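You operate a simulated robot arm through the tools that you are given. There is no shell and no other tool.

You are at the controls of a simulated robot arm. One attempt, no reset.

TASK
Strain the pot's lumpy paint into the undercoat tin and close it.
Fine: all of it through the white strainer; pot back, strainer on the mat. Keep fingers out of paint and oil; none on the tiles or down a drain. Spill a teaspoon at most, drop nothing.

Only the result counts: the job must be done as asked and must still hold three seconds after the hand-in. Knocking over, shifting, dropping, spilling or breaking anything else fails it.

THE ROBOT
A 6-joint arm with a two-finger gripper, fixed in place. Base frame: the origin is at the foot of the arm, x ahead of it, y to its left, z up; the work surface is at about z = 0.82. Units: m, degrees, N and s.
Its first joint turns from -166.0 to 166.0 degrees. Payload 3.43 kg.
The tool frame sits at the grasp point between the pads (the TCP): z along the fingers, y along the line on which they close. The tips reach 0.02 m beyond it. The gripper opens to 0.19 m. The gripper's body begins 0.248 m behind the TCP.
Orientation is that of the tool frame in the base frame, as [roll, pitch, yaw] about the fixed x, y, z axes, in that order (R = Rz(yaw) Ry(pitch) Rx(roll)). With the fingers straight down and closing along the base's y, the tool's x points along the base's -x, its y along +y and its z along -z.

THE INTERFACE
- The arm moves only by the tool move_arm. Its argument "commands" is a list of rows, each a list of 7 numbers: the shift along the base's x, y, z in units of 500 mm (1.0 is 500 mm), then the turn, a rotation vector about the base's x, y, z in units of 180 degrees (1.0 is 180 degrees), then the gripper command, from -1 (fully open) to 1 (shut), values between in proportion. In form: [[dx, dy, dz, wx, wy, wz, grip], ...]. A call has 1 to 20 rows; each row is the pose to reach, as a shift and turn from the pose commanded when the call began. A call with a number of a shift or a turn outside -1 to 1 is refused whole. Rows are played at 5 a second. More than 0.05 m and 8.6 degrees between two rows, or a gripper value outside its range, and nothing of the call is played. A pose out of reach is approached as far as the arm can. The call stops where the force on the tool passes 40 N (or 10 N more than at its start, if that is more) or the arm is blocked; 0.2 s more then pass. Each finger travels about 0.153 m/s and halts on what it meets, pressing with about 20 N; the grip force reading is that of the motor and also rises with nothing between the fingers. The clock runs only during rows and for 0.2 s after the last one: add rows that repeat a pose to give the fingers time. It gives the time, the measured TCP pose, the force on the tool (base axes), the opening and the grip force at its end, in the units of the frame above (readings bear some noise), with the torque about the TCP (base axes, N m) and any sound that the robot's microphone picked up, and new pictures: "pictures" is both (left out), scene, wrist or none.
- Cameras (640 x 400 px; columns grow to the right, rows downward): "scene" is fixed at [0.4144, -0.6461, 1.5909]; the picture's right is [0.67, -0.74, 0.00], its down [-0.52, -0.47, -0.71] and it looks along [0.53, 0.48, -0.70] (base axes); focal length 302 px, centre (320, 200). "wrist" rides on the gripper at [0.07, -0.008, -0.288] in the tool frame; the picture's right is [0.12, 0.99, 0.00], its down [-0.96, 0.12, -0.25] and it looks along [-0.24, 0.03, 0.97] (tool axes); focal length 261 px, centre (320, 200). There is no depth. A picture from a camera that has moved, and an enlarged one, comes with that camera's place and axes in the base frame and with its lens. The place of the scene camera against the robot may be out by one fixed shift of up to 0.018 m in any direction.
- raise_lower(by): slides the trunk up (or, below 0, down) by that many m; the arm rides with it, the base frame stays. It gives what a move gives, with no picture.
- inspect(camera, box): a new picture of the part [left, top, right, bottom] of that camera's present view, enlarged. It takes no simulated time.
- sign_off(): hands the job in; it is judged then, once.

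Places have to be worked out from the pictures, the camera data and where the tool is seen. Open the gripper and draw the arm clear of the work before you hand the job in, unless the task says otherwise.

The tools are called after ">>>" as name(argument=value, ...) on one line, values as JSON. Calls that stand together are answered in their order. move_arm: Moves the arm, as the interface text tells. Its arguments: {"type":"object","properties":{"commands":{"type":"array","items":{"type":"array","items":{"type":"number"}}},"pictures":{"type":"string","enum":["both","scene","wrist","none"]}},"required":["commands"]} The other tools are called the same way: raise_lower (by) slides the trunk up or down; inspect (camera, box) takes an enlarged picture of a part of a camera's view; sign_off () hands the job in.

At the start:

```text
t: 0.0
tool_pos: [0.7051, 0.1946, 1.241]
orientation: [180.0, -0.1, 180.0]
contact_force: [0.1, 0.1, -0.1]
moment: [-0.03, -0.01, -0.02]
grip_width: 0.1901
grasp_force: 0.0
trunk travel left (down, up): [-0.25, 0.19]
```

scene: 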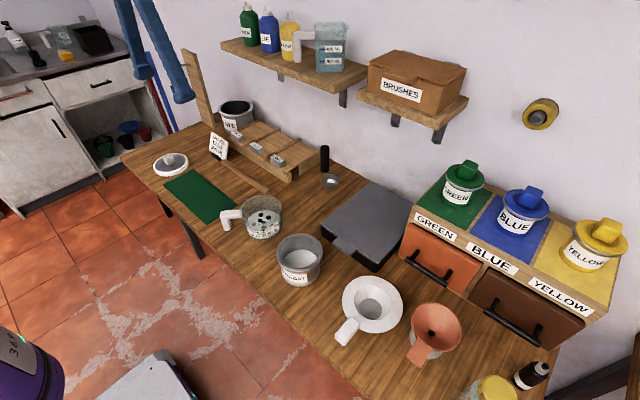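
wrist: 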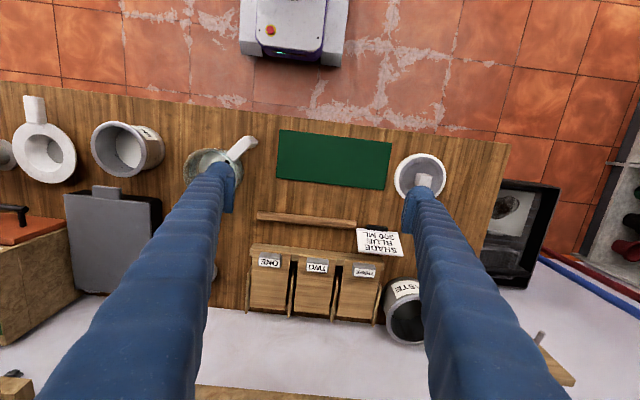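

I'll begin by looking closely at the bench: the lumpy pot, the undercoat tin, the white strainer and the lids.

>>> inspect(camera="scene", box=[200, 180, 360, 300])

>>> inspect(camera="scene", box=[300, 250, 560, 400])

>>> inspect(camera="scene", box=[110, 80, 350, 230])

>>> inspect(camera="scene", box=[400, 150, 640, 330])

>>> inspect(camera="wrist", box=[0, 80, 280, 260])

>>> inspect(camera="wrist", box=[240, 110, 500, 330])

```text
3.33 times, centred on (280, 240) of scene
camera zoom: at [0.4144, -0.6461, 1.5909], right [0.67, -0.74, 0.0], down [-0.52, -0.47, -0.71], along [0.53, 0.48, -0.7], focal length 1005 px, centre (453, 67)
```

zoom: 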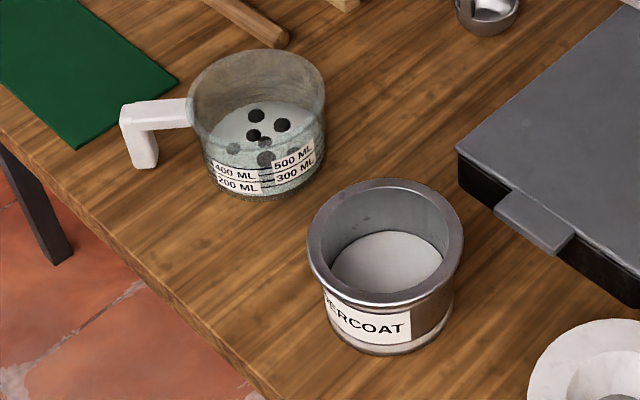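

```text
2.46 times, centred on (430, 325) of scene
camera zoom: at [0.4144, -0.6461, 1.5909], right [0.67, -0.74, 0.0], down [-0.52, -0.47, -0.71], along [0.53, 0.48, -0.7], focal length 742 px, centre (49, -108)
```

zoom: 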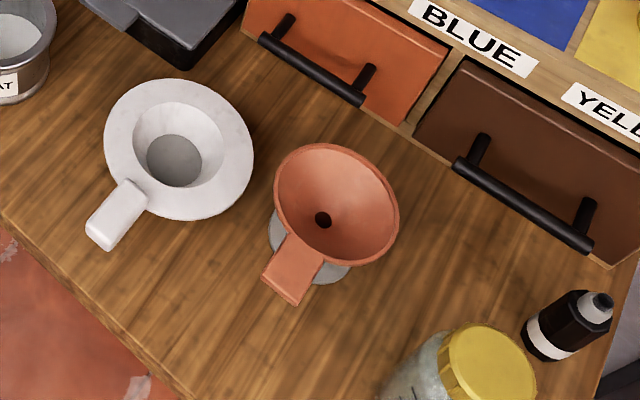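

```text
2.67 times, centred on (230, 155) of scene
camera zoom: at [0.4144, -0.6461, 1.5909], right [0.67, -0.74, 0.0], down [-0.52, -0.47, -0.71], along [0.53, 0.48, -0.7], focal length 804 px, centre (560, 320)
```

zoom: 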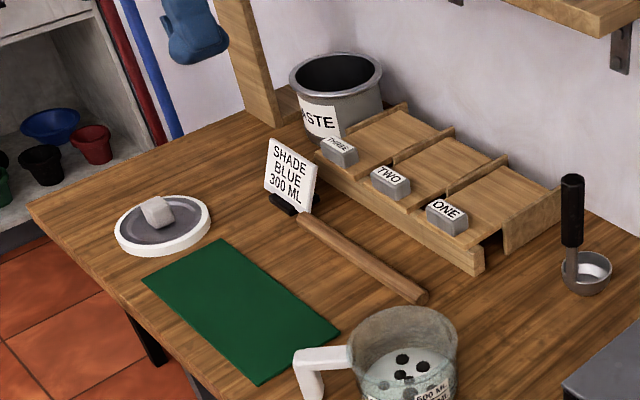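

```text
2.22 times, centred on (520, 240) of scene
camera zoom: at [0.4144, -0.6461, 1.5909], right [0.67, -0.74, 0.0], down [-0.52, -0.47, -0.71], along [0.53, 0.48, -0.7], focal length 670 px, centre (-124, 111)
```

zoom: 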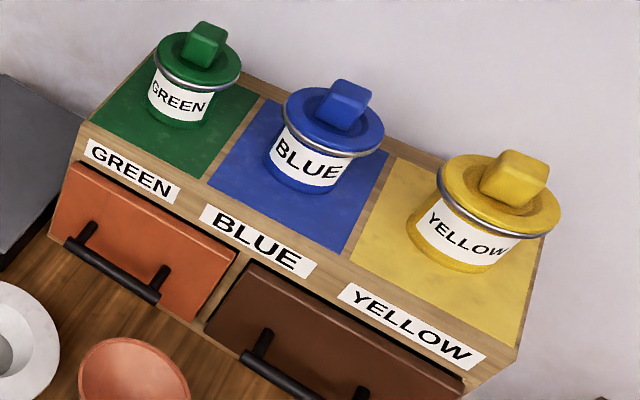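

```text
2.22 times, centred on (140, 170) of wrist
camera zoom: at [0.635, 0.1874, 1.5287], right [-0.12, 0.99, 0.0], down [0.96, 0.12, 0.25], along [0.24, 0.03, -0.97], focal length 579 px, centre (720, 267)
```

zoom: 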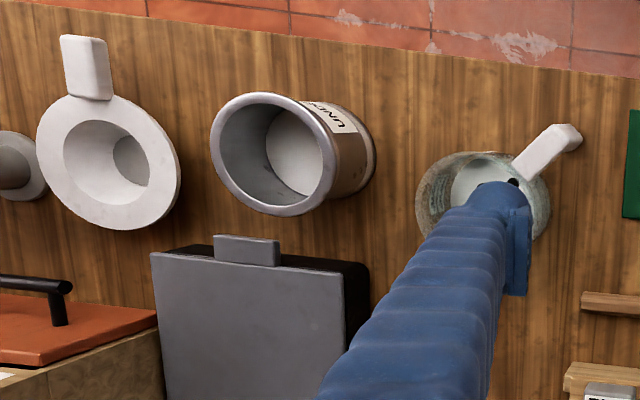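

```text
1.82 times, centred on (370, 220) of wrist
camera zoom: at [0.635, 0.1874, 1.5287], right [-0.12, 0.99, 0.0], down [0.96, 0.12, 0.25], along [0.24, 0.03, -0.97], focal length 474 px, centre (229, 164)
```

zoom: 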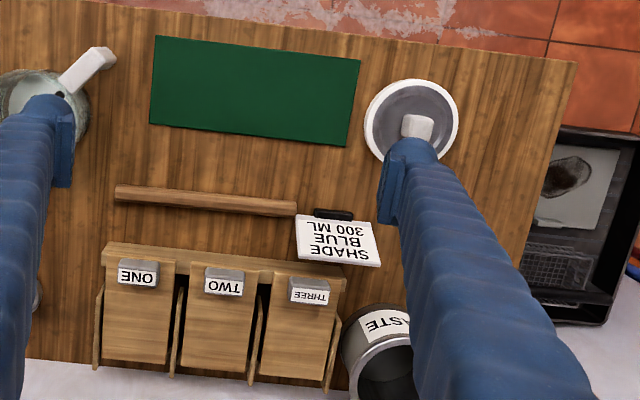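

The lumpy paint is in the glass jug at about (0.76, -0.06). The open undercoat tin is near (0.73, -0.27), the white strainer near (0.765, -0.50) with its handle toward -x, the green mat near (0.70, 0.23) and the lid near (0.715, 0.468). I move above the tin at height to measure more precisely with the wrist camera.

>>> move_arm(commands=[[0, -0.09, 0, 0, 0, 0, -1], [0, -0.18, 0, 0, 0, 0, -1], [0, -0.27, 0, 0, 0, 0, -1], [0, -0.36, 0, 0, 0, 0, -1], [0, -0.45, 0, 0, 0, 0, -1], [0, -0.54, 0, 0, 0, 0, -1], [0, -0.63, 0, 0, 0, 0, -1], [0, -0.72, 0, 0, 0, 0, -1], [0, -0.81, 0, 0, 0, 0, -1], [0, -0.9, 0, 0, 0, 0, -1], [0, -0.95, 0, 0, 0, 0, -1]])

```text
t: 2.4
tool_pos: [0.7037, -0.2799, 1.241]
orientation: [-180.0, 0.0, -179.9]
contact_force: [0.1, -0.4, 0.9]
moment: [0.07, -0.01, 0.04]
grip_width: 0.19
grasp_force: 0.1
trunk travel left (down, up): [-0.25, 0.19]
camera wrist: at [0.6346, -0.2869, 1.5299], right [-0.12, 0.99, 0.0], down [0.96, 0.12, 0.25], along [0.24, 0.03, -0.97], focal length 261 px, centre (320, 200)
```

scene: 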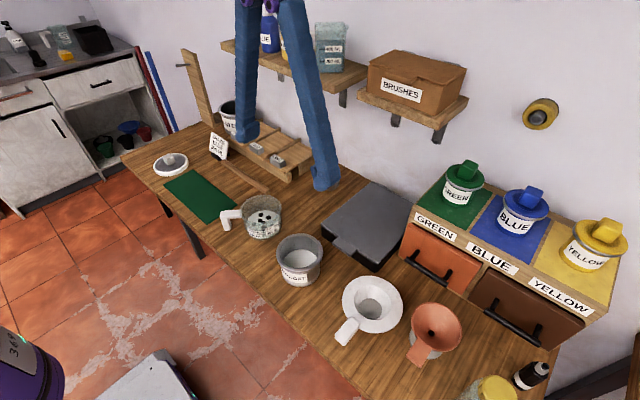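
wrist: 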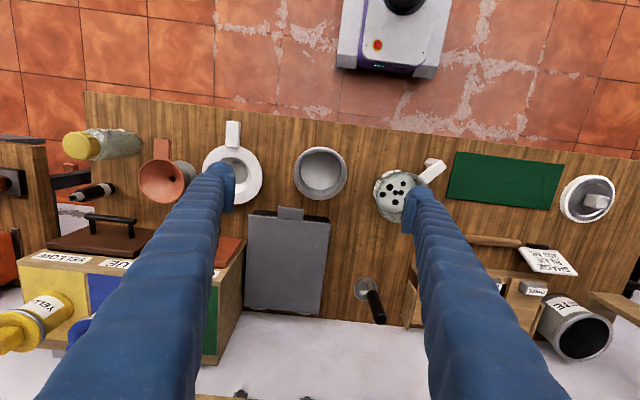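

The wrist view now looks nearly straight down on the tin. I enlarge the tin, strainer and pot to measure them.

>>> inspect(camera="wrist", box=[190, 110, 360, 220])

>>> inspect(camera="wrist", box=[340, 130, 480, 240])

>>> inspect(camera="wrist", box=[420, 130, 640, 270])

```text
3.64 times, centred on (275, 165) of wrist
camera zoom: at [0.6346, -0.2869, 1.5299], right [-0.12, 0.99, 0.0], down [0.96, 0.12, 0.25], along [0.24, 0.03, -0.97], focal length 948 px, centre (484, 327)
```

zoom: 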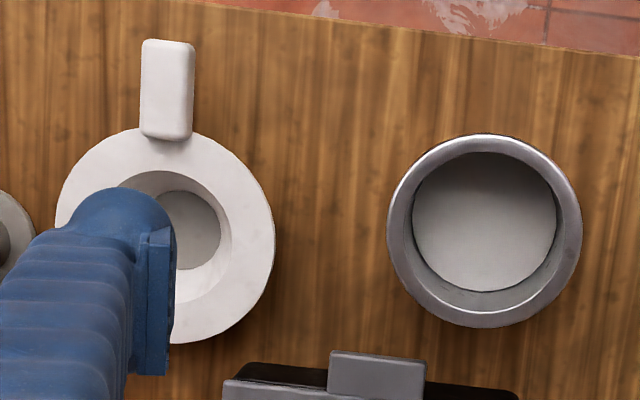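

```text
3.64 times, centred on (410, 185) of wrist
camera zoom: at [0.6346, -0.2869, 1.5299], right [-0.12, 0.99, 0.0], down [0.96, 0.12, 0.25], along [0.24, 0.03, -0.97], focal length 948 px, centre (-7, 254)
```

zoom: 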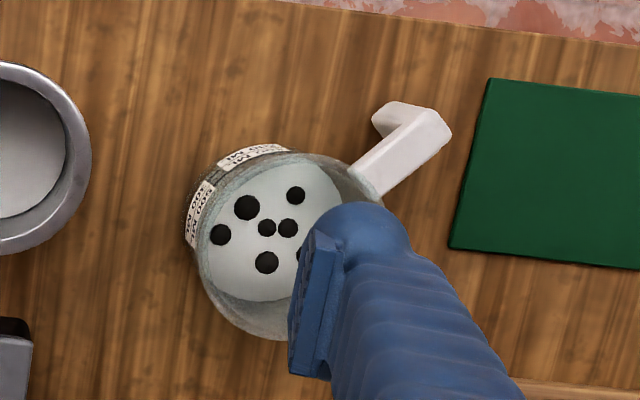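

```text
2.86 times, centred on (530, 200) of wrist
camera zoom: at [0.6346, -0.2869, 1.5299], right [-0.12, 0.99, 0.0], down [0.96, 0.12, 0.25], along [0.24, 0.03, -0.97], focal length 745 px, centre (-280, 200)
```

zoom: 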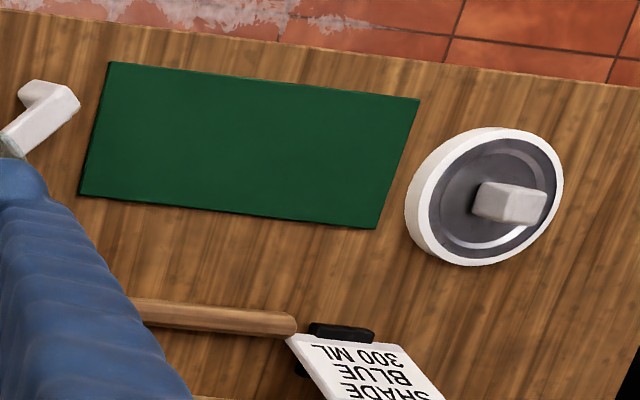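

Measured: tin centre (0.723, -0.276) with its rim at z about 0.91, pot centre (0.760, -0.067) with its handle at 135°, strainer centre (0.760, -0.498), and strainer handle near x = 0.66. Before touching anything I rehearse the pouring tilt in free air above the tin to check that the arm can do it.

>>> move_arm(commands=[[0.01, 0, -0.02, 0, -0.042, 0, -1], [0.02, 0, -0.04, 0, -0.083, 0, -1], [0.03, 0, -0.06, 0, -0.125, 0, -1], [0.04, 0, -0.08, 0, -0.167, 0, -1], [0.05, 0, -0.1, 0, -0.208, 0, -1], [0.06, 0, -0.12, 0, -0.25, 0, -1], [0.07, 0, -0.13, 0, -0.292, 0, -1], [0.08, 0, -0.14, 0, -0.333, 0, -1], [0.09, 0, -0.15, 0, -0.375, 0, -1], [0.1, 0, -0.16, 0, -0.417, 0, -1], [0.1, 0, -0.17, 0, -0.458, 0, -1], [0.1, 0, -0.18, 0, -0.5, 0, -1], [0.1, 0, -0.18, 0, -0.542, 0, -1], [0.1, 0, -0.18, 0, -0.583, 0, -1], [0.1, 0, -0.18, 0, -0.625, 0, -1], [0.1, 0, -0.18, 0, -0.667, 0, -1]])

```text
t: 5.8
tool_pos: [0.8849, -0.3943, 1.2176]
orientation: [6.7, 60.3, 8.0]
contact_force: [-0.5, -0.4, 0.3]
moment: [-0.02, 0.13, 0.03]
grip_width: 0.1899
grasp_force: 0.1
out of reach, approached as far as the arm can: row 10, 11, 12, 13, 14, 15, 16
trunk travel left (down, up): [-0.25, 0.19]
camera wrist: at [0.6698, -0.397, 1.0132], right [0.02, 1.0, -0.05], down [-0.69, 0.05, 0.72], along [0.72, 0.02, 0.69], focal length 261 px, centre (320, 200)
```

scene: 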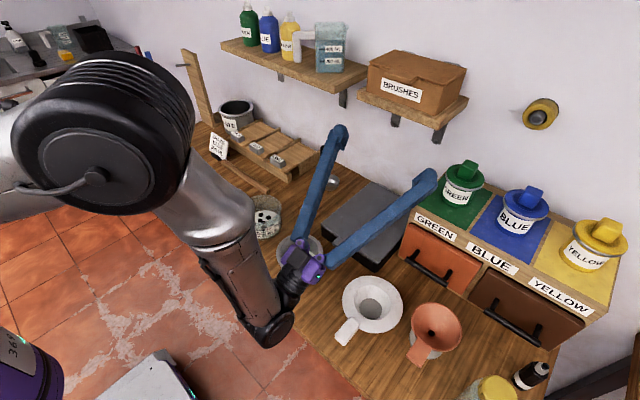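
wrist: 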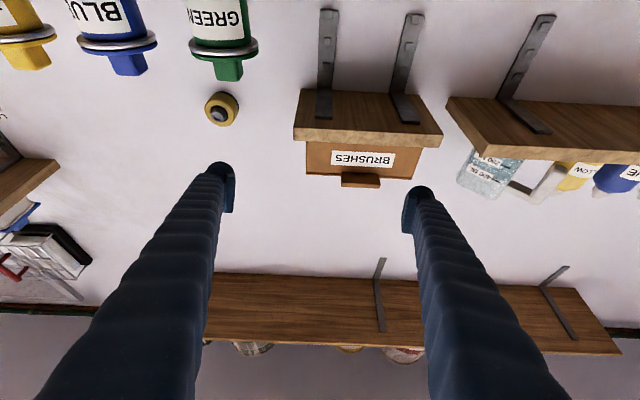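

Tilting toward the robot runs out of reach past about 75°. I reverse to the upright pose and then try a sideways tilt with the hand to the +y side.

>>> move_arm(commands=[[0, 0, 0, 0, 0.042, 0, -1], [0, 0, 0, 0, 0.083, 0, -1], [0, 0, 0, 0, 0.125, 0, -1], [0, 0, 0, 0, 0.167, 0, -1], [0, 0, 0, 0, 0.208, 0, -1], [0, 0, 0.02, 0, 0.25, 0, -1], [-0.01, 0, 0.03, 0, 0.292, 0, -1], [-0.02, 0, 0.04, 0, 0.333, 0, -1], [-0.03, 0, 0.05, 0, 0.375, 0, -1], [-0.04, 0, 0.06, 0, 0.417, 0, -1], [-0.05, 0, 0.08, 0, 0.458, 0, -1], [-0.06, 0, 0.1, 0, 0.5, 0, -1], [-0.07, 0, 0.12, 0, 0.542, 0, -1], [-0.08, 0, 0.14, 0, 0.583, 0, -1], [-0.09, 0, 0.16, 0, 0.625, 0, -1], [-0.1, 0, 0.18, 0, 0.667, 0, -1]], pictures="none")

```text
t: 9.4
tool_pos: [0.817, -0.383, 1.2762]
orientation: [178.5, -4.4, 176.1]
contact_force: [-0.7, 0.1, 0.1]
moment: [-0.21, -0.18, 0.04]
grip_width: 0.1897
grasp_force: 0.0
trunk travel left (down, up): [-0.25, 0.19]
stopped in row 16: the arm was blocked; the commanded pose is now the measured one
```

The return stopped as "blocked" at (0.817, -0.383, 1.276), with almost no force on the tool. I check the pictures with a null move before going on.

>>> move_arm(commands=[[0, 0, 0, 0, 0, 0, -1]])

```text
t: 9.8
tool_pos: [0.8171, -0.3831, 1.2764]
orientation: [178.4, -4.4, 176.0]
contact_force: [-0.4, 0.9, -0.1]
moment: [-0.09, -0.06, 0.0]
grip_width: 0.1901
grasp_force: 0.0
trunk travel left (down, up): [-0.25, 0.19]
camera wrist: at [0.7695, -0.3956, 1.5674], right [-0.05, 1.0, 0.04], down [0.98, 0.04, 0.17], along [0.17, 0.04, -0.98], focal length 261 px, centre (320, 200)
```

scene: 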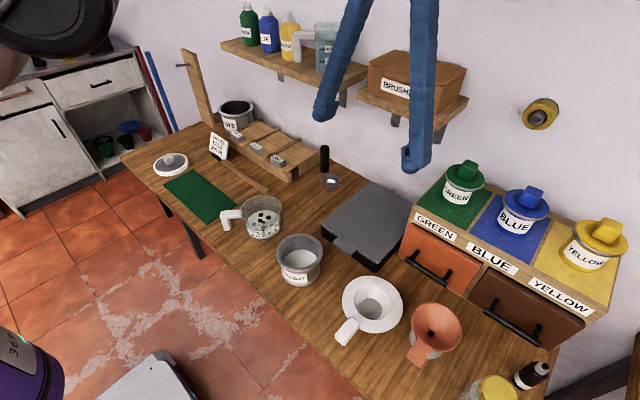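
wrist: 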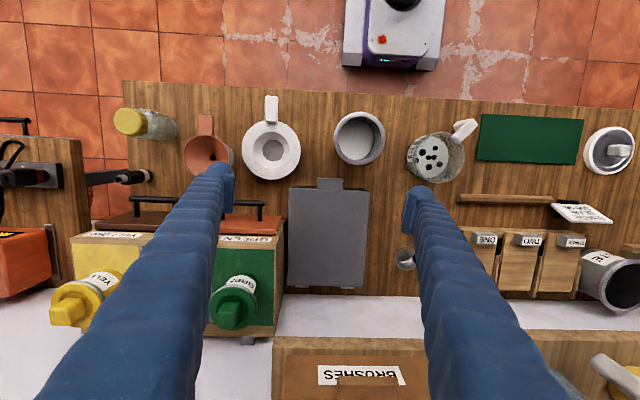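

Nothing was disturbed. Next I straighten up, back off to about (0.70, -0.2), and turn the hand +90° about vertical to rehearse a sideways tilt.

>>> move_arm(commands=[[-0.06, 0.06, 0, -0.003, -0.008, 0.007, -1], [-0.12, 0.12, 0, -0.006, -0.016, 0.014, -1], [-0.18, 0.18, 0, -0.009, -0.024, 0.022, -1], [-0.22, 0.24, 0, -0.009, -0.024, 0.022, -1], [-0.22, 0.3, 0, -0.009, -0.024, 0.022, -1], [-0.22, 0.36, -0.03, -0.009, -0.024, 0.022, -1]], pictures="none")

>>> move_arm(commands=[[0, 0, 0, 0, 0, 0.045, -1], [0, 0, 0, 0, 0, 0.09, -1], [0, 0, 0, 0, 0, 0.135, -1], [0, 0, 0, 0, 0, 0.18, -1], [0, 0, 0, 0, 0, 0.225, -1], [0, 0, 0, 0, 0, 0.27, -1], [0, 0, 0, 0, 0, 0.315, -1], [0, 0, 0, 0, 0, 0.36, -1], [0, 0, 0, 0, 0, 0.405, -1], [0, 0, 0, 0, 0, 0.45, -1], [0, 0, 0, 0, 0, 0.49, -1], [0, 0, 0, 0, 0, 0.5, -1]], pictures="none")

```text
t: 11.2
tool_pos: [0.7083, -0.2014, 1.2591]
orientation: [179.9, -0.2, 179.9]
contact_force: [0.3, -0.6, -0.3]
moment: [-0.06, 0.09, 0.01]
grip_width: 0.1902
grasp_force: 0.1
trunk travel left (down, up): [-0.25, 0.19]
```

```text
t: 13.8
tool_pos: [0.7074, -0.2039, 1.2599]
orientation: [179.8, 0.0, -89.9]
contact_force: [0.1, -0.3, 0.6]
moment: [-0.01, -0.02, -0.01]
grip_width: 0.1902
grasp_force: 0.0
trunk travel left (down, up): [-0.25, 0.19]
```

The yaw turn worked. Next I rehearse the sideways tilt, rotating about -x so the hand swings to the +y side, above the tin and at pouring height.

>>> move_arm(commands=[[0, 0, -0.02, -0.042, 0, 0, -1], [0, -0.01, -0.04, -0.083, 0, 0, -1], [0, -0.02, -0.06, -0.125, 0, 0, -1], [0.01, -0.03, -0.08, -0.167, 0, 0, -1], [0.01, -0.04, -0.1, -0.208, 0, 0, -1], [0.02, -0.05, -0.12, -0.25, 0, 0, -1], [0.02, -0.06, -0.14, -0.292, 0, 0, -1], [0.03, -0.07, -0.16, -0.333, 0, 0, -1], [0.03, -0.08, -0.18, -0.375, 0, 0, -1], [0.03, -0.09, -0.2, -0.417, 0, 0, -1], [0.03, -0.1, -0.22, -0.458, 0, 0, -1], [0.03, -0.11, -0.24, -0.5, 0, 0, -1], [0.03, -0.12, -0.26, -0.542, 0, 0, -1], [0.03, -0.13, -0.28, -0.583, 0, 0, -1], [0.03, -0.14, -0.3, -0.625, 0, 0, -1], [0.03, -0.145, -0.32, -0.667, 0, 0, -1]])

```text
t: 17.2
tool_pos: [0.7203, -0.2799, 1.1057]
orientation: [0.1, -65.7, 90.3]
contact_force: [-0.2, 0.0, -0.7]
moment: [0.04, 0.0, 0.05]
grip_width: 0.19
grasp_force: 0.0
out of reach, approached as far as the arm can: row 16
trunk travel left (down, up): [-0.25, 0.19]
camera wrist: at [0.7276, 0.0129, 1.0518], right [-0.99, 0.04, 0.11], down [-0.12, -0.17, -0.98], along [-0.02, -0.98, 0.17], focal length 261 px, centre (320, 200)
```

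scene: 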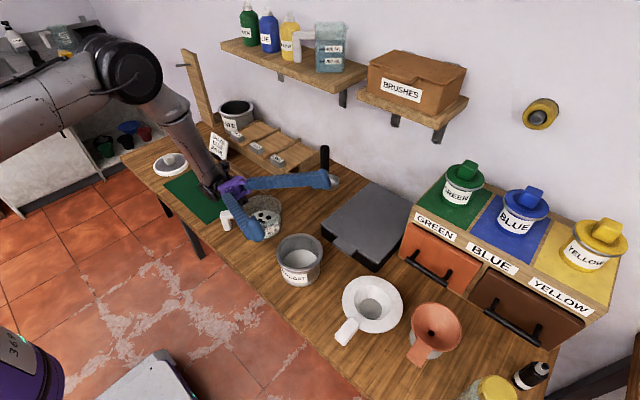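
wrist: 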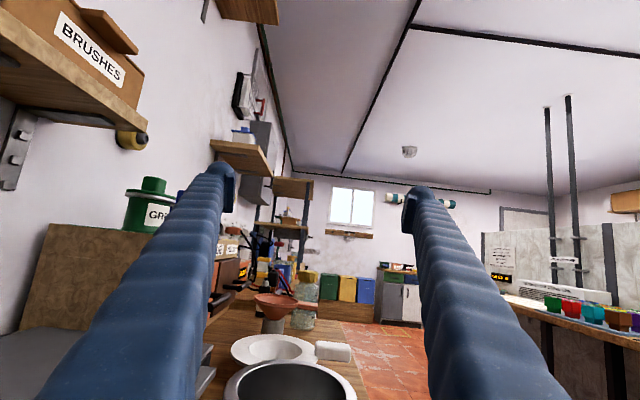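

The sideways tilt reaches about 114° at z about 1.1, so pouring is possible. Leaning the hand about 15–20° the other way at the grasp will add to that. The wrist camera now sees the strainer and tin nearly side-on, so I enlarge that for heights.

>>> inspect(camera="wrist", box=[200, 270, 400, 400])

```text
3.08 times, centred on (300, 335) of wrist
camera zoom: at [0.7276, 0.0129, 1.0518], right [-0.99, 0.04, 0.11], down [-0.12, -0.17, -0.98], along [-0.02, -0.98, 0.17], focal length 802 px, centre (382, -215)
```

zoom: 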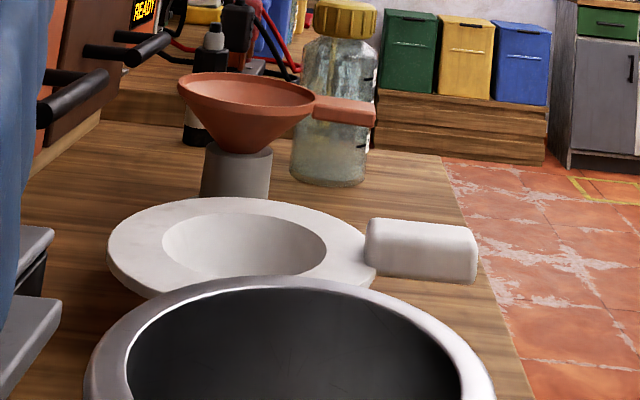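

The strainer's handle is a raised block at about z 0.857–0.879, with the flange near z 0.86. I swing the hand back upright along the same path.

>>> move_arm(commands=[[0, 0.01, 0.02, 0.042, 0, 0, -1], [0, 0.02, 0.04, 0.085, 0, 0, -1], [0, 0.03, 0.06, 0.127, 0, 0, -1], [0, 0.04, 0.08, 0.169, 0, 0, -1], [0, 0.05, 0.1, 0.212, 0, 0, -1], [0, 0.06, 0.12, 0.254, 0, 0, -1], [0, 0.07, 0.14, 0.296, 0, 0, -1], [0, 0.08, 0.16, 0.339, 0, 0, -1], [0, 0.09, 0.18, 0.381, 0, 0, -1], [0, 0.1, 0.2, 0.423, 0, 0, -1], [0, 0.11, 0.22, 0.466, 0, 0, -1], [0, 0.12, 0.24, 0.508, 0, 0, -1], [0, 0.13, 0.26, 0.55, 0, 0, -1], [0, 0.14, 0.28, 0.593, 0, 0, -1], [0, 0.14, 0.3, 0.635, 0, 0, -1]], pictures="none")

>>> move_arm(commands=[[0, 0, 0, 0, 0, -0.045, -1], [0, 0, 0, 0, 0, -0.09, -1], [0, 0, 0, 0, 0, -0.135, -1], [0, 0, 0, 0, 0, -0.18, -1], [0, 0, 0, 0, 0, -0.225, -1], [0, 0, 0, 0, 0, -0.27, -1], [0, 0, 0, 0, 0, -0.315, -1], [0, 0, 0, 0, 0, -0.36, -1], [0, 0, 0, 0, 0, -0.405, -1], [0, 0, 0, 0, 0, -0.45, -1], [0, 0, 0, 0, 0, -0.49, -1], [0, 0, 0, 0, 0, -0.5, -1]], pictures="none")

```text
t: 20.4
tool_pos: [0.7224, -0.2105, 1.2545]
orientation: [-179.6, 0.3, -90.0]
contact_force: [1.0, -0.8, 0.4]
moment: [0.03, -0.01, -0.03]
grip_width: 0.1903
grasp_force: 0.1
trunk travel left (down, up): [-0.25, 0.19]
```

```text
t: 23.0
tool_pos: [0.7225, -0.2113, 1.2535]
orientation: [-179.6, 0.0, 179.7]
contact_force: [-0.8, -1.1, 0.2]
moment: [-0.03, -0.04, -0.01]
grip_width: 0.1897
grasp_force: 0.1
trunk travel left (down, up): [-0.25, 0.19]
```

The hand is upright again at nominal yaw. I move above the strainer's handle for a closer look.

>>> move_arm(commands=[[-0.015, -0.06, 0, 0, 0, 0, -1], [-0.03, -0.13, 0, 0, 0, 0, -1], [-0.05, -0.2, 0, 0, 0, 0, -1], [-0.065, -0.27, 0, 0, 0, 0, -1], [-0.085, -0.34, 0, 0, 0, 0, -1], [-0.1, -0.41, 0, 0, 0, 0, -1], [-0.12, -0.48, -0.04, 0, 0, 0, -1], [-0.135, -0.54, -0.1, 0, 0, 0, -1], [-0.145, -0.576, -0.17, 0, 0, 0, -1], [-0.145, -0.576, -0.25, 0, 0, 0, -1], [-0.145, -0.576, -0.33, 0, 0, 0, -1], [-0.145, -0.576, -0.4, 0, 0, 0, -1], [-0.145, -0.576, -0.4, 0, 0, 0, -1]])

```text
t: 25.8
tool_pos: [0.6485, -0.4987, 1.0541]
orientation: [-179.7, 0.1, 179.9]
contact_force: [-0.2, 0.2, 0.5]
moment: [-0.01, 0.01, -0.01]
grip_width: 0.1901
grasp_force: 0.1
trunk travel left (down, up): [-0.25, 0.19]
camera wrist: at [0.578, -0.5046, 1.3424], right [-0.12, 0.99, -0.01], down [0.96, 0.12, 0.25], along [0.25, 0.02, -0.97], focal length 261 px, centre (320, 200)
```

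scene: 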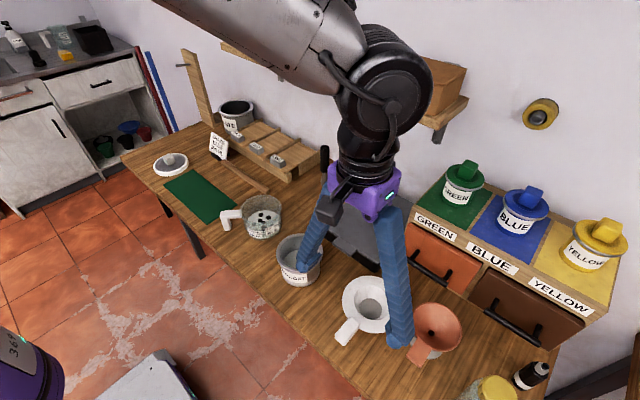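
wrist: 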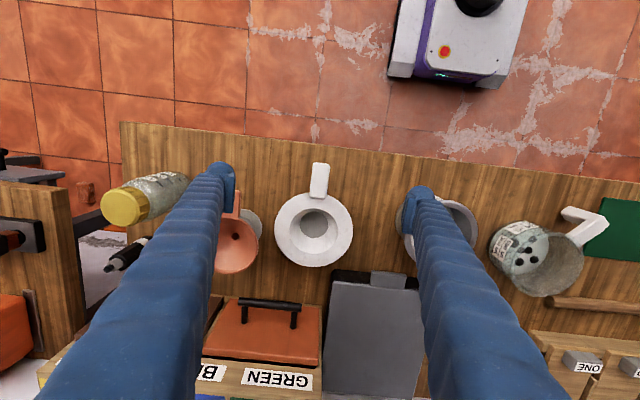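

The open left finger would come near the orange funnel's handle, so I'll narrow the gripper before descending. First I enlarge the view for the exact handle place.

>>> inspect(camera="wrist", box=[220, 140, 380, 280])

```text
2.86 times, centred on (300, 210) of wrist
camera zoom: at [0.578, -0.5046, 1.3424], right [-0.12, 0.99, -0.01], down [0.96, 0.12, 0.25], along [0.25, 0.02, -0.97], focal length 745 px, centre (377, 171)
```

zoom: 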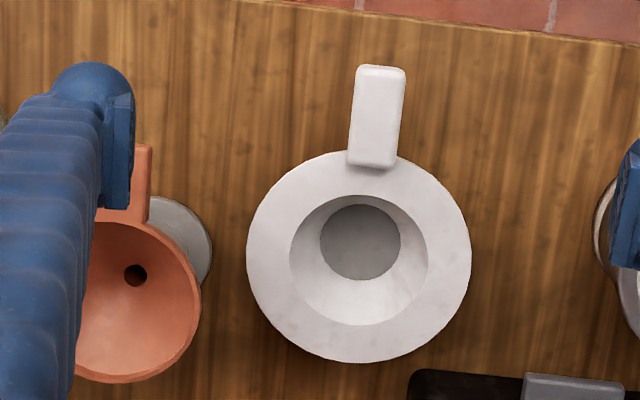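

The handle centre is at about (0.658, -0.497) and the flange centre at (0.760, -0.4974). I narrow the gripper to 0.08 m, descend onto the handle to TCP z about 0.866, and then close.

>>> move_arm(commands=[[0.002, 0.003, 0, 0, 0, 0, -0.3], [0.002, 0.003, 0, 0, 0, 0, 0.16], [0.002, 0.003, 0, 0, 0, 0, 0.16], [0.002, 0.003, 0, 0, 0, 0, 0.16], [0.002, 0.003, -0.08, 0, 0, 0, 0.16], [0.002, 0.003, -0.16, 0, 0, 0, 0.16], [0.002, 0.003, -0.23, 0, 0, 0, 0.16], [0.002, 0.003, -0.29, 0, 0, 0, 0.16], [0.002, 0.003, -0.34, 0, 0, 0, 0.16], [0.002, 0.003, -0.376, 0, 0, 0, 0.16], [0.002, 0.003, -0.376, 0, 0, 0, 0.16]])

```text
t: 28.2
tool_pos: [0.6504, -0.4968, 0.8667]
orientation: [-179.6, 0.1, 179.9]
contact_force: [0.1, -0.7, 0.5]
moment: [0.03, 0.01, -0.01]
grip_width: 0.0797
grasp_force: 0.0
trunk travel left (down, up): [-0.25, 0.19]
camera wrist: at [0.5802, -0.5016, 1.154], right [-0.12, 0.99, -0.01], down [0.96, 0.12, 0.25], along [0.25, 0.02, -0.97], focal length 261 px, centre (320, 200)
```

scene: 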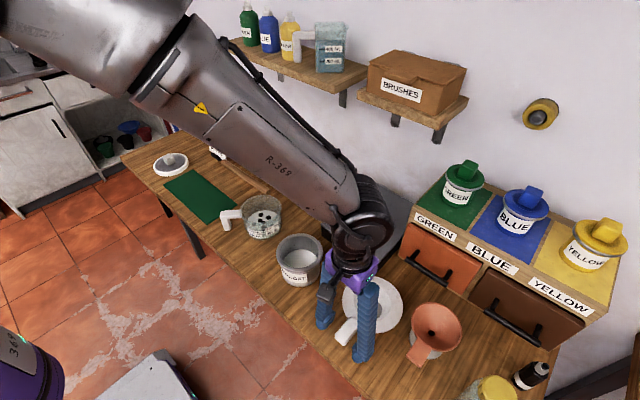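
wrist: 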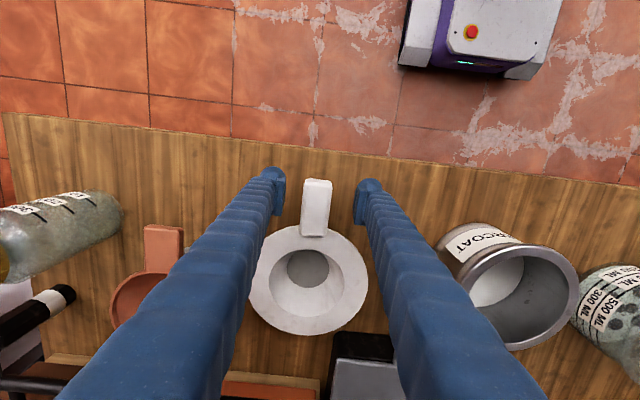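

The handle sits centrally between the fingertips, so I close on it.

>>> move_arm(commands=[[0, 0, 0, 0, 0, 0, 0.4], [0, 0, 0, 0, 0, 0, 0.6], [0, 0, 0, 0, 0, 0, 1], [0, 0, 0, 0, 0, 0, 1], [0, 0, 0, 0, 0, 0, 1]])

```text
t: 29.4
tool_pos: [0.6502, -0.4966, 0.8663]
orientation: [-179.6, 0.1, 179.9]
contact_force: [0.5, -0.7, -1.2]
moment: [0.02, 0.03, -0.03]
grip_width: 0.0309
grasp_force: 20.4
trunk travel left (down, up): [-0.25, 0.19]
camera wrist: at [0.5804, -0.5014, 1.1541], right [-0.12, 0.99, -0.01], down [0.96, 0.12, 0.25], along [0.25, 0.02, -0.97], focal length 261 px, centre (320, 200)
```

scene: 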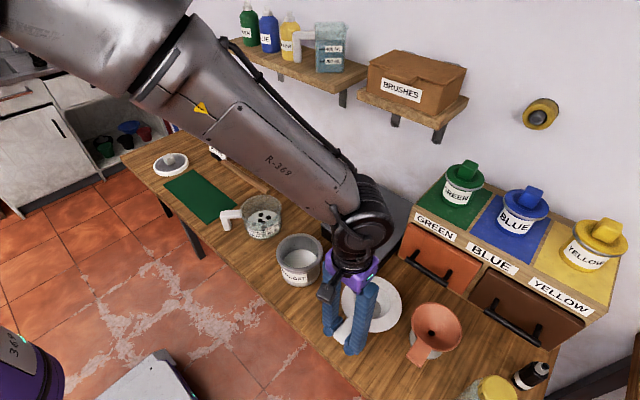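
wrist: 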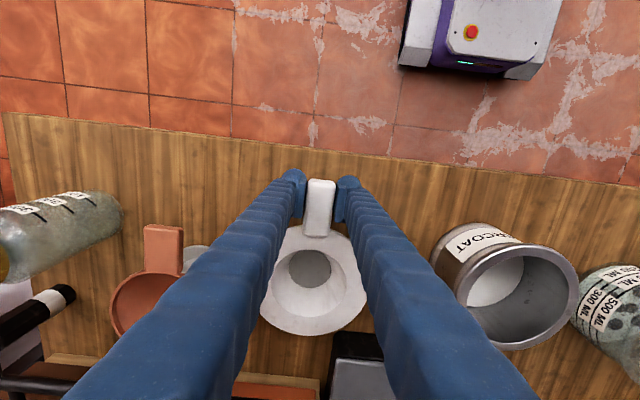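

The gripper has hold of the handle at 0.031 m and 20 N. I lift gently and check that the strainer stays level.

>>> move_arm(commands=[[0, 0, 0.01, 0, 0, 0, 1], [0, 0, 0.03, 0, 0, 0, 1], [0, 0, 0.06, 0, 0, 0, 1], [0, 0, 0.1, 0, 0, 0, 1], [0, 0, 0.15, 0, 0, 0, 1], [0, 0, 0.2, 0, 0, 0, 1], [0, 0, 0.24, 0, 0, 0, 1], [0, 0, 0.26, 0, 0, 0, 1], [0, 0, 0.26, 0, 0, 0, 1]])

```text
t: 31.4
tool_pos: [0.6503, -0.4971, 0.9961]
orientation: [-179.6, 0.1, 179.9]
contact_force: [0.1, 0.9, -1.4]
moment: [0.01, 0.18, -0.02]
grip_width: 0.0309
grasp_force: 19.8
trunk travel left (down, up): [-0.25, 0.19]
camera wrist: at [0.5802, -0.5029, 1.2848], right [-0.12, 0.99, -0.01], down [0.96, 0.12, 0.25], along [0.25, 0.02, -0.97], focal length 261 px, centre (320, 200)
```

scene: 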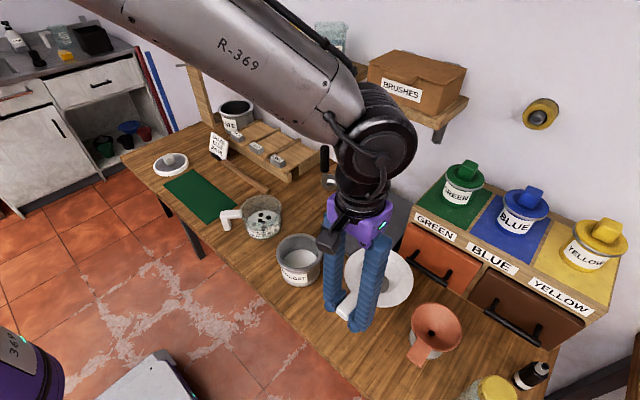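
wrist: 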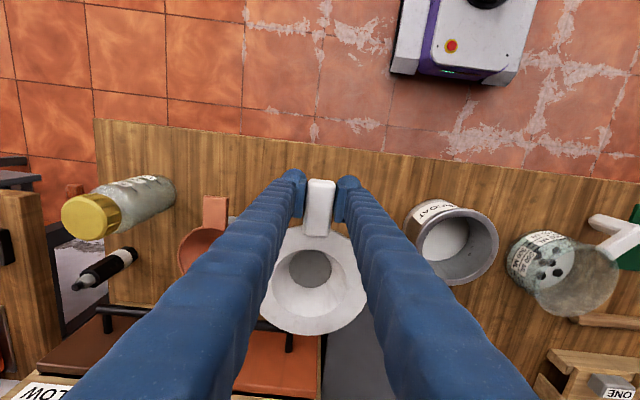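

The strainer lifted level, weighing about 0.15 kg. I carry it over the tin (TCP target 0.613, -0.275) at this height and check alignment.

>>> move_arm(commands=[[-0.007, 0.04, 0, 0, 0, 0, 1], [-0.014, 0.09, 0, 0, 0, 0, 1], [-0.024, 0.15, 0, 0, 0, 0, 1], [-0.034, 0.21, 0, 0, 0, 0, 1], [-0.044, 0.27, 0, 0, 0, 0, 1], [-0.054, 0.33, 0, 0, 0, 0, 1], [-0.064, 0.39, 0, 0, 0, 0, 1], [-0.071, 0.43, 0, 0, 0, 0, 1], [-0.0742, 0.4438, 0, 0, 0, 0, 1], [-0.0742, 0.4438, 0, 0, 0, 0, 1]])

>>> inspect(camera="scene", box=[220, 200, 400, 320])

>>> inspect(camera="wrist", box=[240, 160, 400, 360])

```text
t: 33.6
tool_pos: [0.6128, -0.2747, 0.9974]
orientation: [-179.6, 0.1, 179.9]
contact_force: [0.4, -0.1, -1.1]
moment: [0.0, 0.16, 0.03]
grip_width: 0.0311
grasp_force: 19.5
trunk travel left (down, up): [-0.25, 0.19]
camera wrist: at [0.5427, -0.2798, 1.2842], right [-0.12, 0.99, -0.01], down [0.96, 0.12, 0.25], along [0.25, 0.02, -0.97], focal length 261 px, centre (320, 200)
```

scene: 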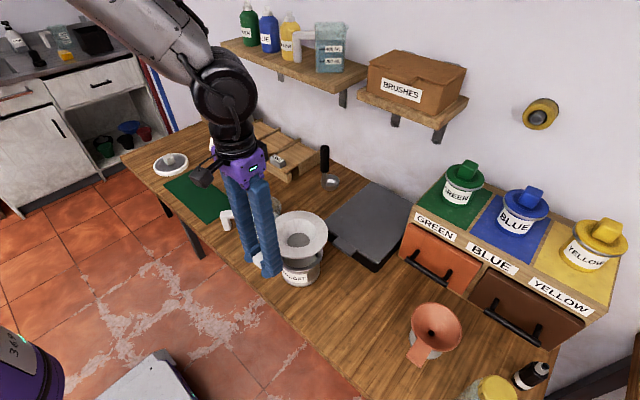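
wrist: 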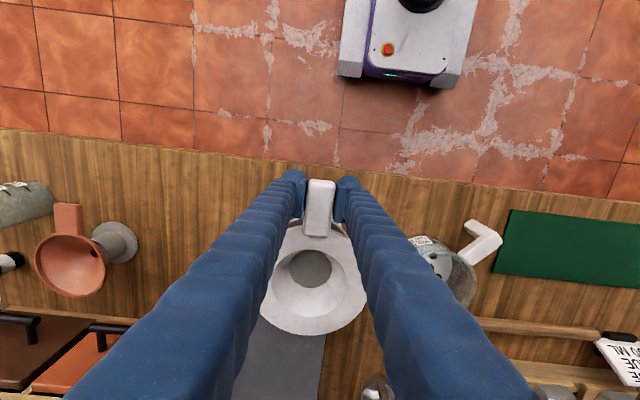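

```text
3.33 times, centred on (310, 260) of scene
camera zoom: at [0.4144, -0.6461, 1.5909], right [0.67, -0.74, 0.0], down [-0.52, -0.47, -0.71], along [0.53, 0.48, -0.7], focal length 1005 px, centre (353, 0)
```

zoom: 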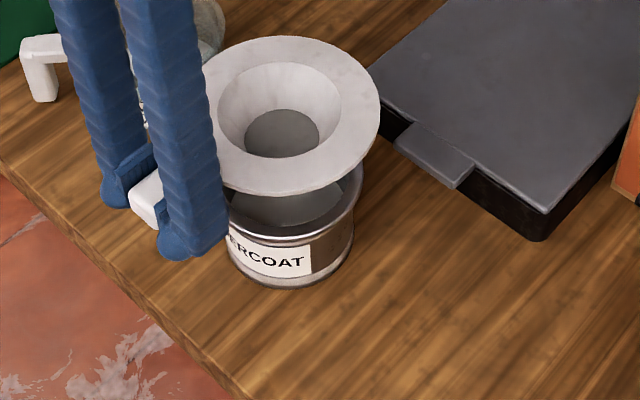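

```text
2.00 times, centred on (320, 260) of wrist
camera zoom: at [0.5427, -0.2798, 1.2842], right [-0.12, 0.99, -0.01], down [0.96, 0.12, 0.25], along [0.25, 0.02, -0.97], focal length 521 px, centre (320, 80)
```

zoom: 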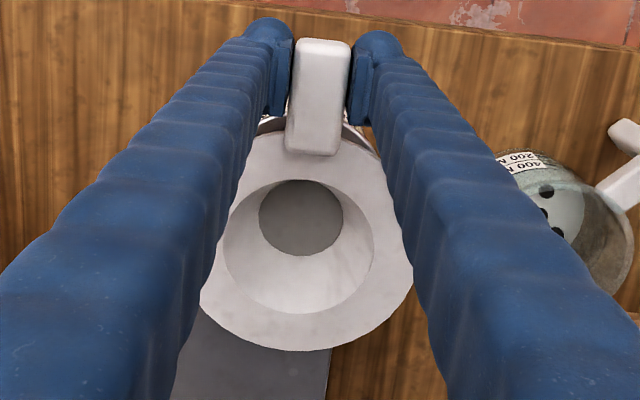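

Alignment of the strainer over the tin is good to a few millimetres. I lower it 0.055 m to just above where it should seat.

>>> move_arm(commands=[[0, 0, -0.02, 0, 0, 0, 1], [0, 0, -0.05, 0, 0, 0, 1], [0, 0, -0.08, 0, 0, 0, 1], [0, 0, -0.1, 0, 0, 0, 1], [0, 0, -0.11, 0, 0, 0, 1]])

>>> inspect(camera="scene", box=[220, 200, 400, 320])

```text
t: 34.8
tool_pos: [0.6139, -0.2751, 0.9409]
orientation: [-179.6, 0.1, 179.9]
contact_force: [0.9, 0.7, -1.8]
moment: [-0.03, 0.15, 0.02]
grip_width: 0.0308
grasp_force: 19.9
trunk travel left (down, up): [-0.25, 0.19]
camera wrist: at [0.5436, -0.2803, 1.2286], right [-0.12, 0.99, -0.01], down [0.96, 0.12, 0.25], along [0.25, 0.02, -0.97], focal length 261 px, centre (320, 200)
```

scene: 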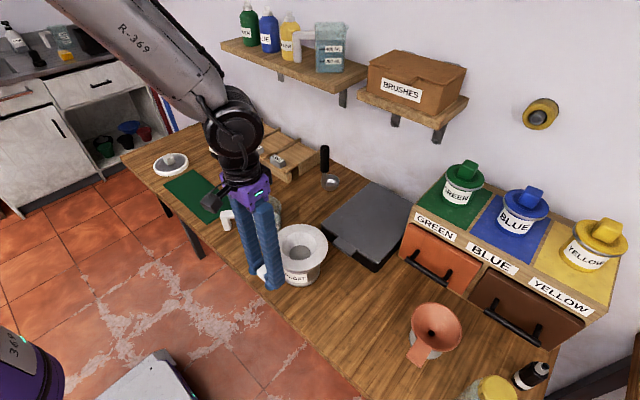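
wrist: 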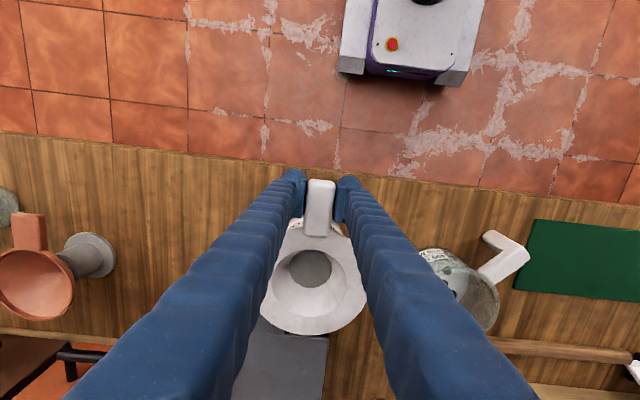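

```text
3.33 times, centred on (310, 260) of scene
camera zoom: at [0.4144, -0.6461, 1.5909], right [0.67, -0.74, 0.0], down [-0.52, -0.47, -0.71], along [0.53, 0.48, -0.7], focal length 1005 px, centre (353, 0)
```

zoom: 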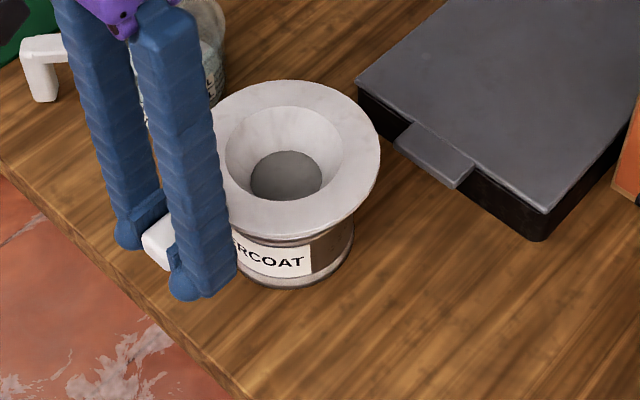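

There is no contact yet and the bowl is inside the tin's mouth. I creep down in small steps, watching the vertical force.

>>> move_arm(commands=[[0, 0, -0.004, 0, 0, 0, 1], [0, 0, -0.008, 0, 0, 0, 1], [0, 0, -0.008, 0, 0, 0, 1]], pictures="none")

>>> move_arm(commands=[[0, 0, -0.004, 0, 0, 0, 1], [0, 0, -0.008, 0, 0, 0, 1], [0, 0, -0.008, 0, 0, 0, 1]], pictures="none")

```text
t: 35.6
tool_pos: [0.6128, -0.2756, 0.9373]
orientation: [-179.6, 0.0, 179.9]
contact_force: [1.2, -0.3, -1.5]
moment: [0.0, 0.13, 0.03]
grip_width: 0.0308
grasp_force: 20.0
trunk travel left (down, up): [-0.25, 0.19]
```

```text
t: 36.4
tool_pos: [0.6132, -0.2745, 0.9338]
orientation: [-179.6, 0.1, 180.0]
contact_force: [-0.2, -0.1, -1.3]
moment: [-0.01, 0.15, -0.01]
grip_width: 0.0312
grasp_force: 20.1
trunk travel left (down, up): [-0.25, 0.19]
```

Still carrying the full weight with no contact, so I continue down.

>>> move_arm(commands=[[0, 0, -0.004, 0, 0, 0, 1], [0, 0, -0.008, 0, 0, 0, 1], [0, 0, -0.008, 0, 0, 0, 1]], pictures="none")

>>> move_arm(commands=[[0, 0, -0.003, 0, 0, 0, 1], [0, 0, -0.006, 0, 0, 0, 1], [0, 0, -0.006, 0, 0, 0, 1]], pictures="none")

>>> inspect(camera="scene", box=[230, 210, 350, 300])

```text
t: 37.2
tool_pos: [0.6129, -0.2751, 0.9307]
orientation: [-179.6, 0.1, 180.0]
contact_force: [0.4, -0.8, -1.7]
moment: [0.0, 0.12, 0.01]
grip_width: 0.031
grasp_force: 20.2
trunk travel left (down, up): [-0.25, 0.19]
```

```text
t: 38.0
tool_pos: [0.6133, -0.2758, 0.9266]
orientation: [-179.5, 0.1, 180.0]
contact_force: [0.8, 0.3, -2.1]
moment: [0.01, 0.12, 0.01]
grip_width: 0.0315
grasp_force: 20.1
trunk travel left (down, up): [-0.25, 0.19]
```

```text
4.44 times, centred on (290, 255) of scene
camera zoom: at [0.4144, -0.6461, 1.5909], right [0.67, -0.74, 0.0], down [-0.52, -0.47, -0.71], along [0.53, 0.48, -0.7], focal length 1340 px, centre (453, -44)
```

zoom: 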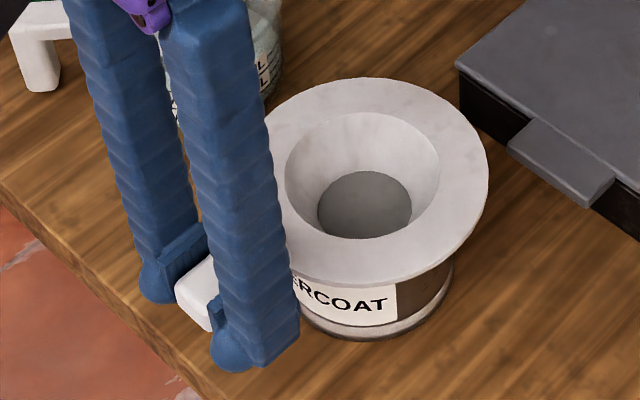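

Still no contact at z 0.9266, so I go on down in 3 mm steps.

>>> move_arm(commands=[[0, 0, -0.003, 0, 0, 0, 1], [0, 0, -0.006, 0, 0, 0, 1], [0, 0, -0.006, 0, 0, 0, 1]], pictures="none")

>>> move_arm(commands=[[0, 0, -0.003, 0, 0, 0, 1], [0, 0, -0.006, 0, 0, 0, 1], [0, 0, -0.006, 0, 0, 0, 1]], pictures="none")

>>> move_arm(commands=[[0, 0, -0.003, 0, 0, 0, 1], [0, 0, -0.006, 0, 0, 0, 1], [0, 0, -0.006, 0, 0, 0, 1]], pictures="scene")

```text
t: 38.8
tool_pos: [0.6115, -0.2762, 0.9241]
orientation: [-179.5, 0.1, 179.9]
contact_force: [0.9, 0.4, 0.3]
moment: [0.06, -0.07, 0.0]
grip_width: 0.0312
grasp_force: 19.3
trunk travel left (down, up): [-0.25, 0.19]
```

```text
t: 39.6
tool_pos: [0.6129, -0.2759, 0.9205]
orientation: [-179.5, 0.2, 179.9]
contact_force: [-0.7, -2.2, 10.5]
moment: [0.02, -0.43, -0.05]
grip_width: 0.031
grasp_force: 20.2
trunk travel left (down, up): [-0.25, 0.19]
```

```text
t: 40.4
tool_pos: [0.6125, -0.2755, 0.918]
orientation: [-179.6, 0.1, 179.9]
contact_force: [0.5, -1.9, 9.8]
moment: [-0.04, -0.4, -0.11]
grip_width: 0.031
grasp_force: 20.1
trunk travel left (down, up): [-0.25, 0.19]
```

scene: 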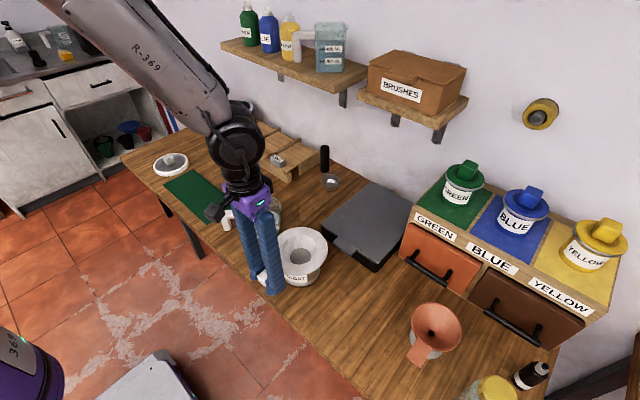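

Contact came at z about 0.924 and I have pressed about 10 N. I ease up to relieve that before releasing.

>>> move_arm(commands=[[0, 0, 0.003, 0, 0, 0, 1], [0, 0, 0.004, 0, 0, 0, 1], [0, 0, 0.004, 0, 0, 0, 1]], pictures="none")

>>> inspect(camera="scene", box=[230, 210, 350, 300])

>>> inspect(camera="wrist", box=[240, 160, 400, 360])

```text
t: 41.2
tool_pos: [0.6132, -0.2754, 0.9191]
orientation: [-179.6, 0.1, 179.9]
contact_force: [0.3, 0.4, -1.8]
moment: [0.01, 0.16, -0.04]
grip_width: 0.0313
grasp_force: 20.0
trunk travel left (down, up): [-0.25, 0.19]
```

```text
4.44 times, centred on (290, 255) of scene
camera zoom: at [0.4144, -0.6461, 1.5909], right [0.67, -0.74, 0.0], down [-0.52, -0.47, -0.71], along [0.53, 0.48, -0.7], focal length 1340 px, centre (453, -44)
```

zoom: 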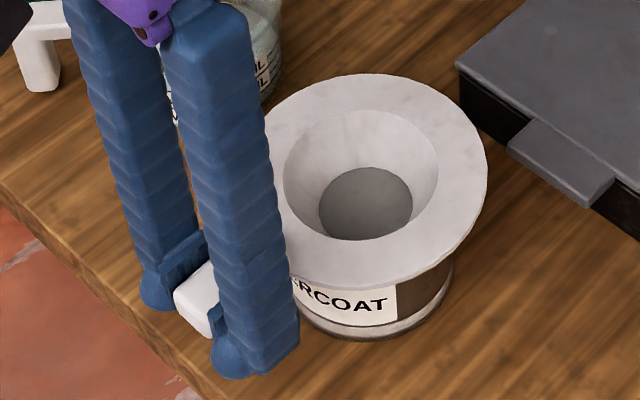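

```text
2.00 times, centred on (320, 260) of wrist
camera zoom: at [0.5426, -0.2803, 1.2066], right [-0.12, 0.99, -0.01], down [0.96, 0.12, 0.25], along [0.25, 0.02, -0.97], focal length 521 px, centre (320, 80)
```

zoom: 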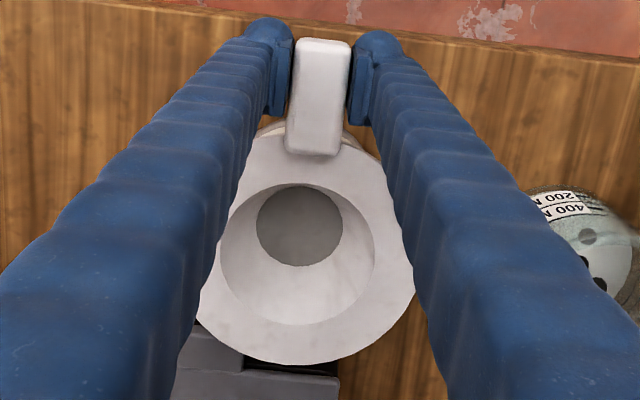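

The easing took the load back into the hand, with the strainer pitched slightly in the grip. I lower about 1.5 mm so it rests on the rim, then open slowly.

>>> move_arm(commands=[[0, 0, -0.002, 0, 0, 0, 1], [0, 0, -0.003, 0, 0, 0, 1], [0, 0, -0.003, 0, 0, 0, 1]], pictures="none")

```text
t: 42.0
tool_pos: [0.6127, -0.2763, 0.9181]
orientation: [-179.6, 0.2, 179.9]
contact_force: [-0.5, 0.5, -2.4]
moment: [0.01, 0.12, 0.01]
grip_width: 0.031
grasp_force: 19.9
trunk travel left (down, up): [-0.25, 0.19]
```

>>> move_arm(commands=[[0, 0, -0.002, 0, 0, 0, 1], [0, 0, -0.003, 0, 0, 0, 1], [0, 0, -0.003, 0, 0, 0, 1]], pictures="none")

```text
t: 42.8
tool_pos: [0.6122, -0.2759, 0.9173]
orientation: [-179.6, 0.1, 179.9]
contact_force: [-2.5, 0.5, 10.2]
moment: [0.01, -0.42, 0.03]
grip_width: 0.031
grasp_force: 20.1
trunk travel left (down, up): [-0.25, 0.19]
```

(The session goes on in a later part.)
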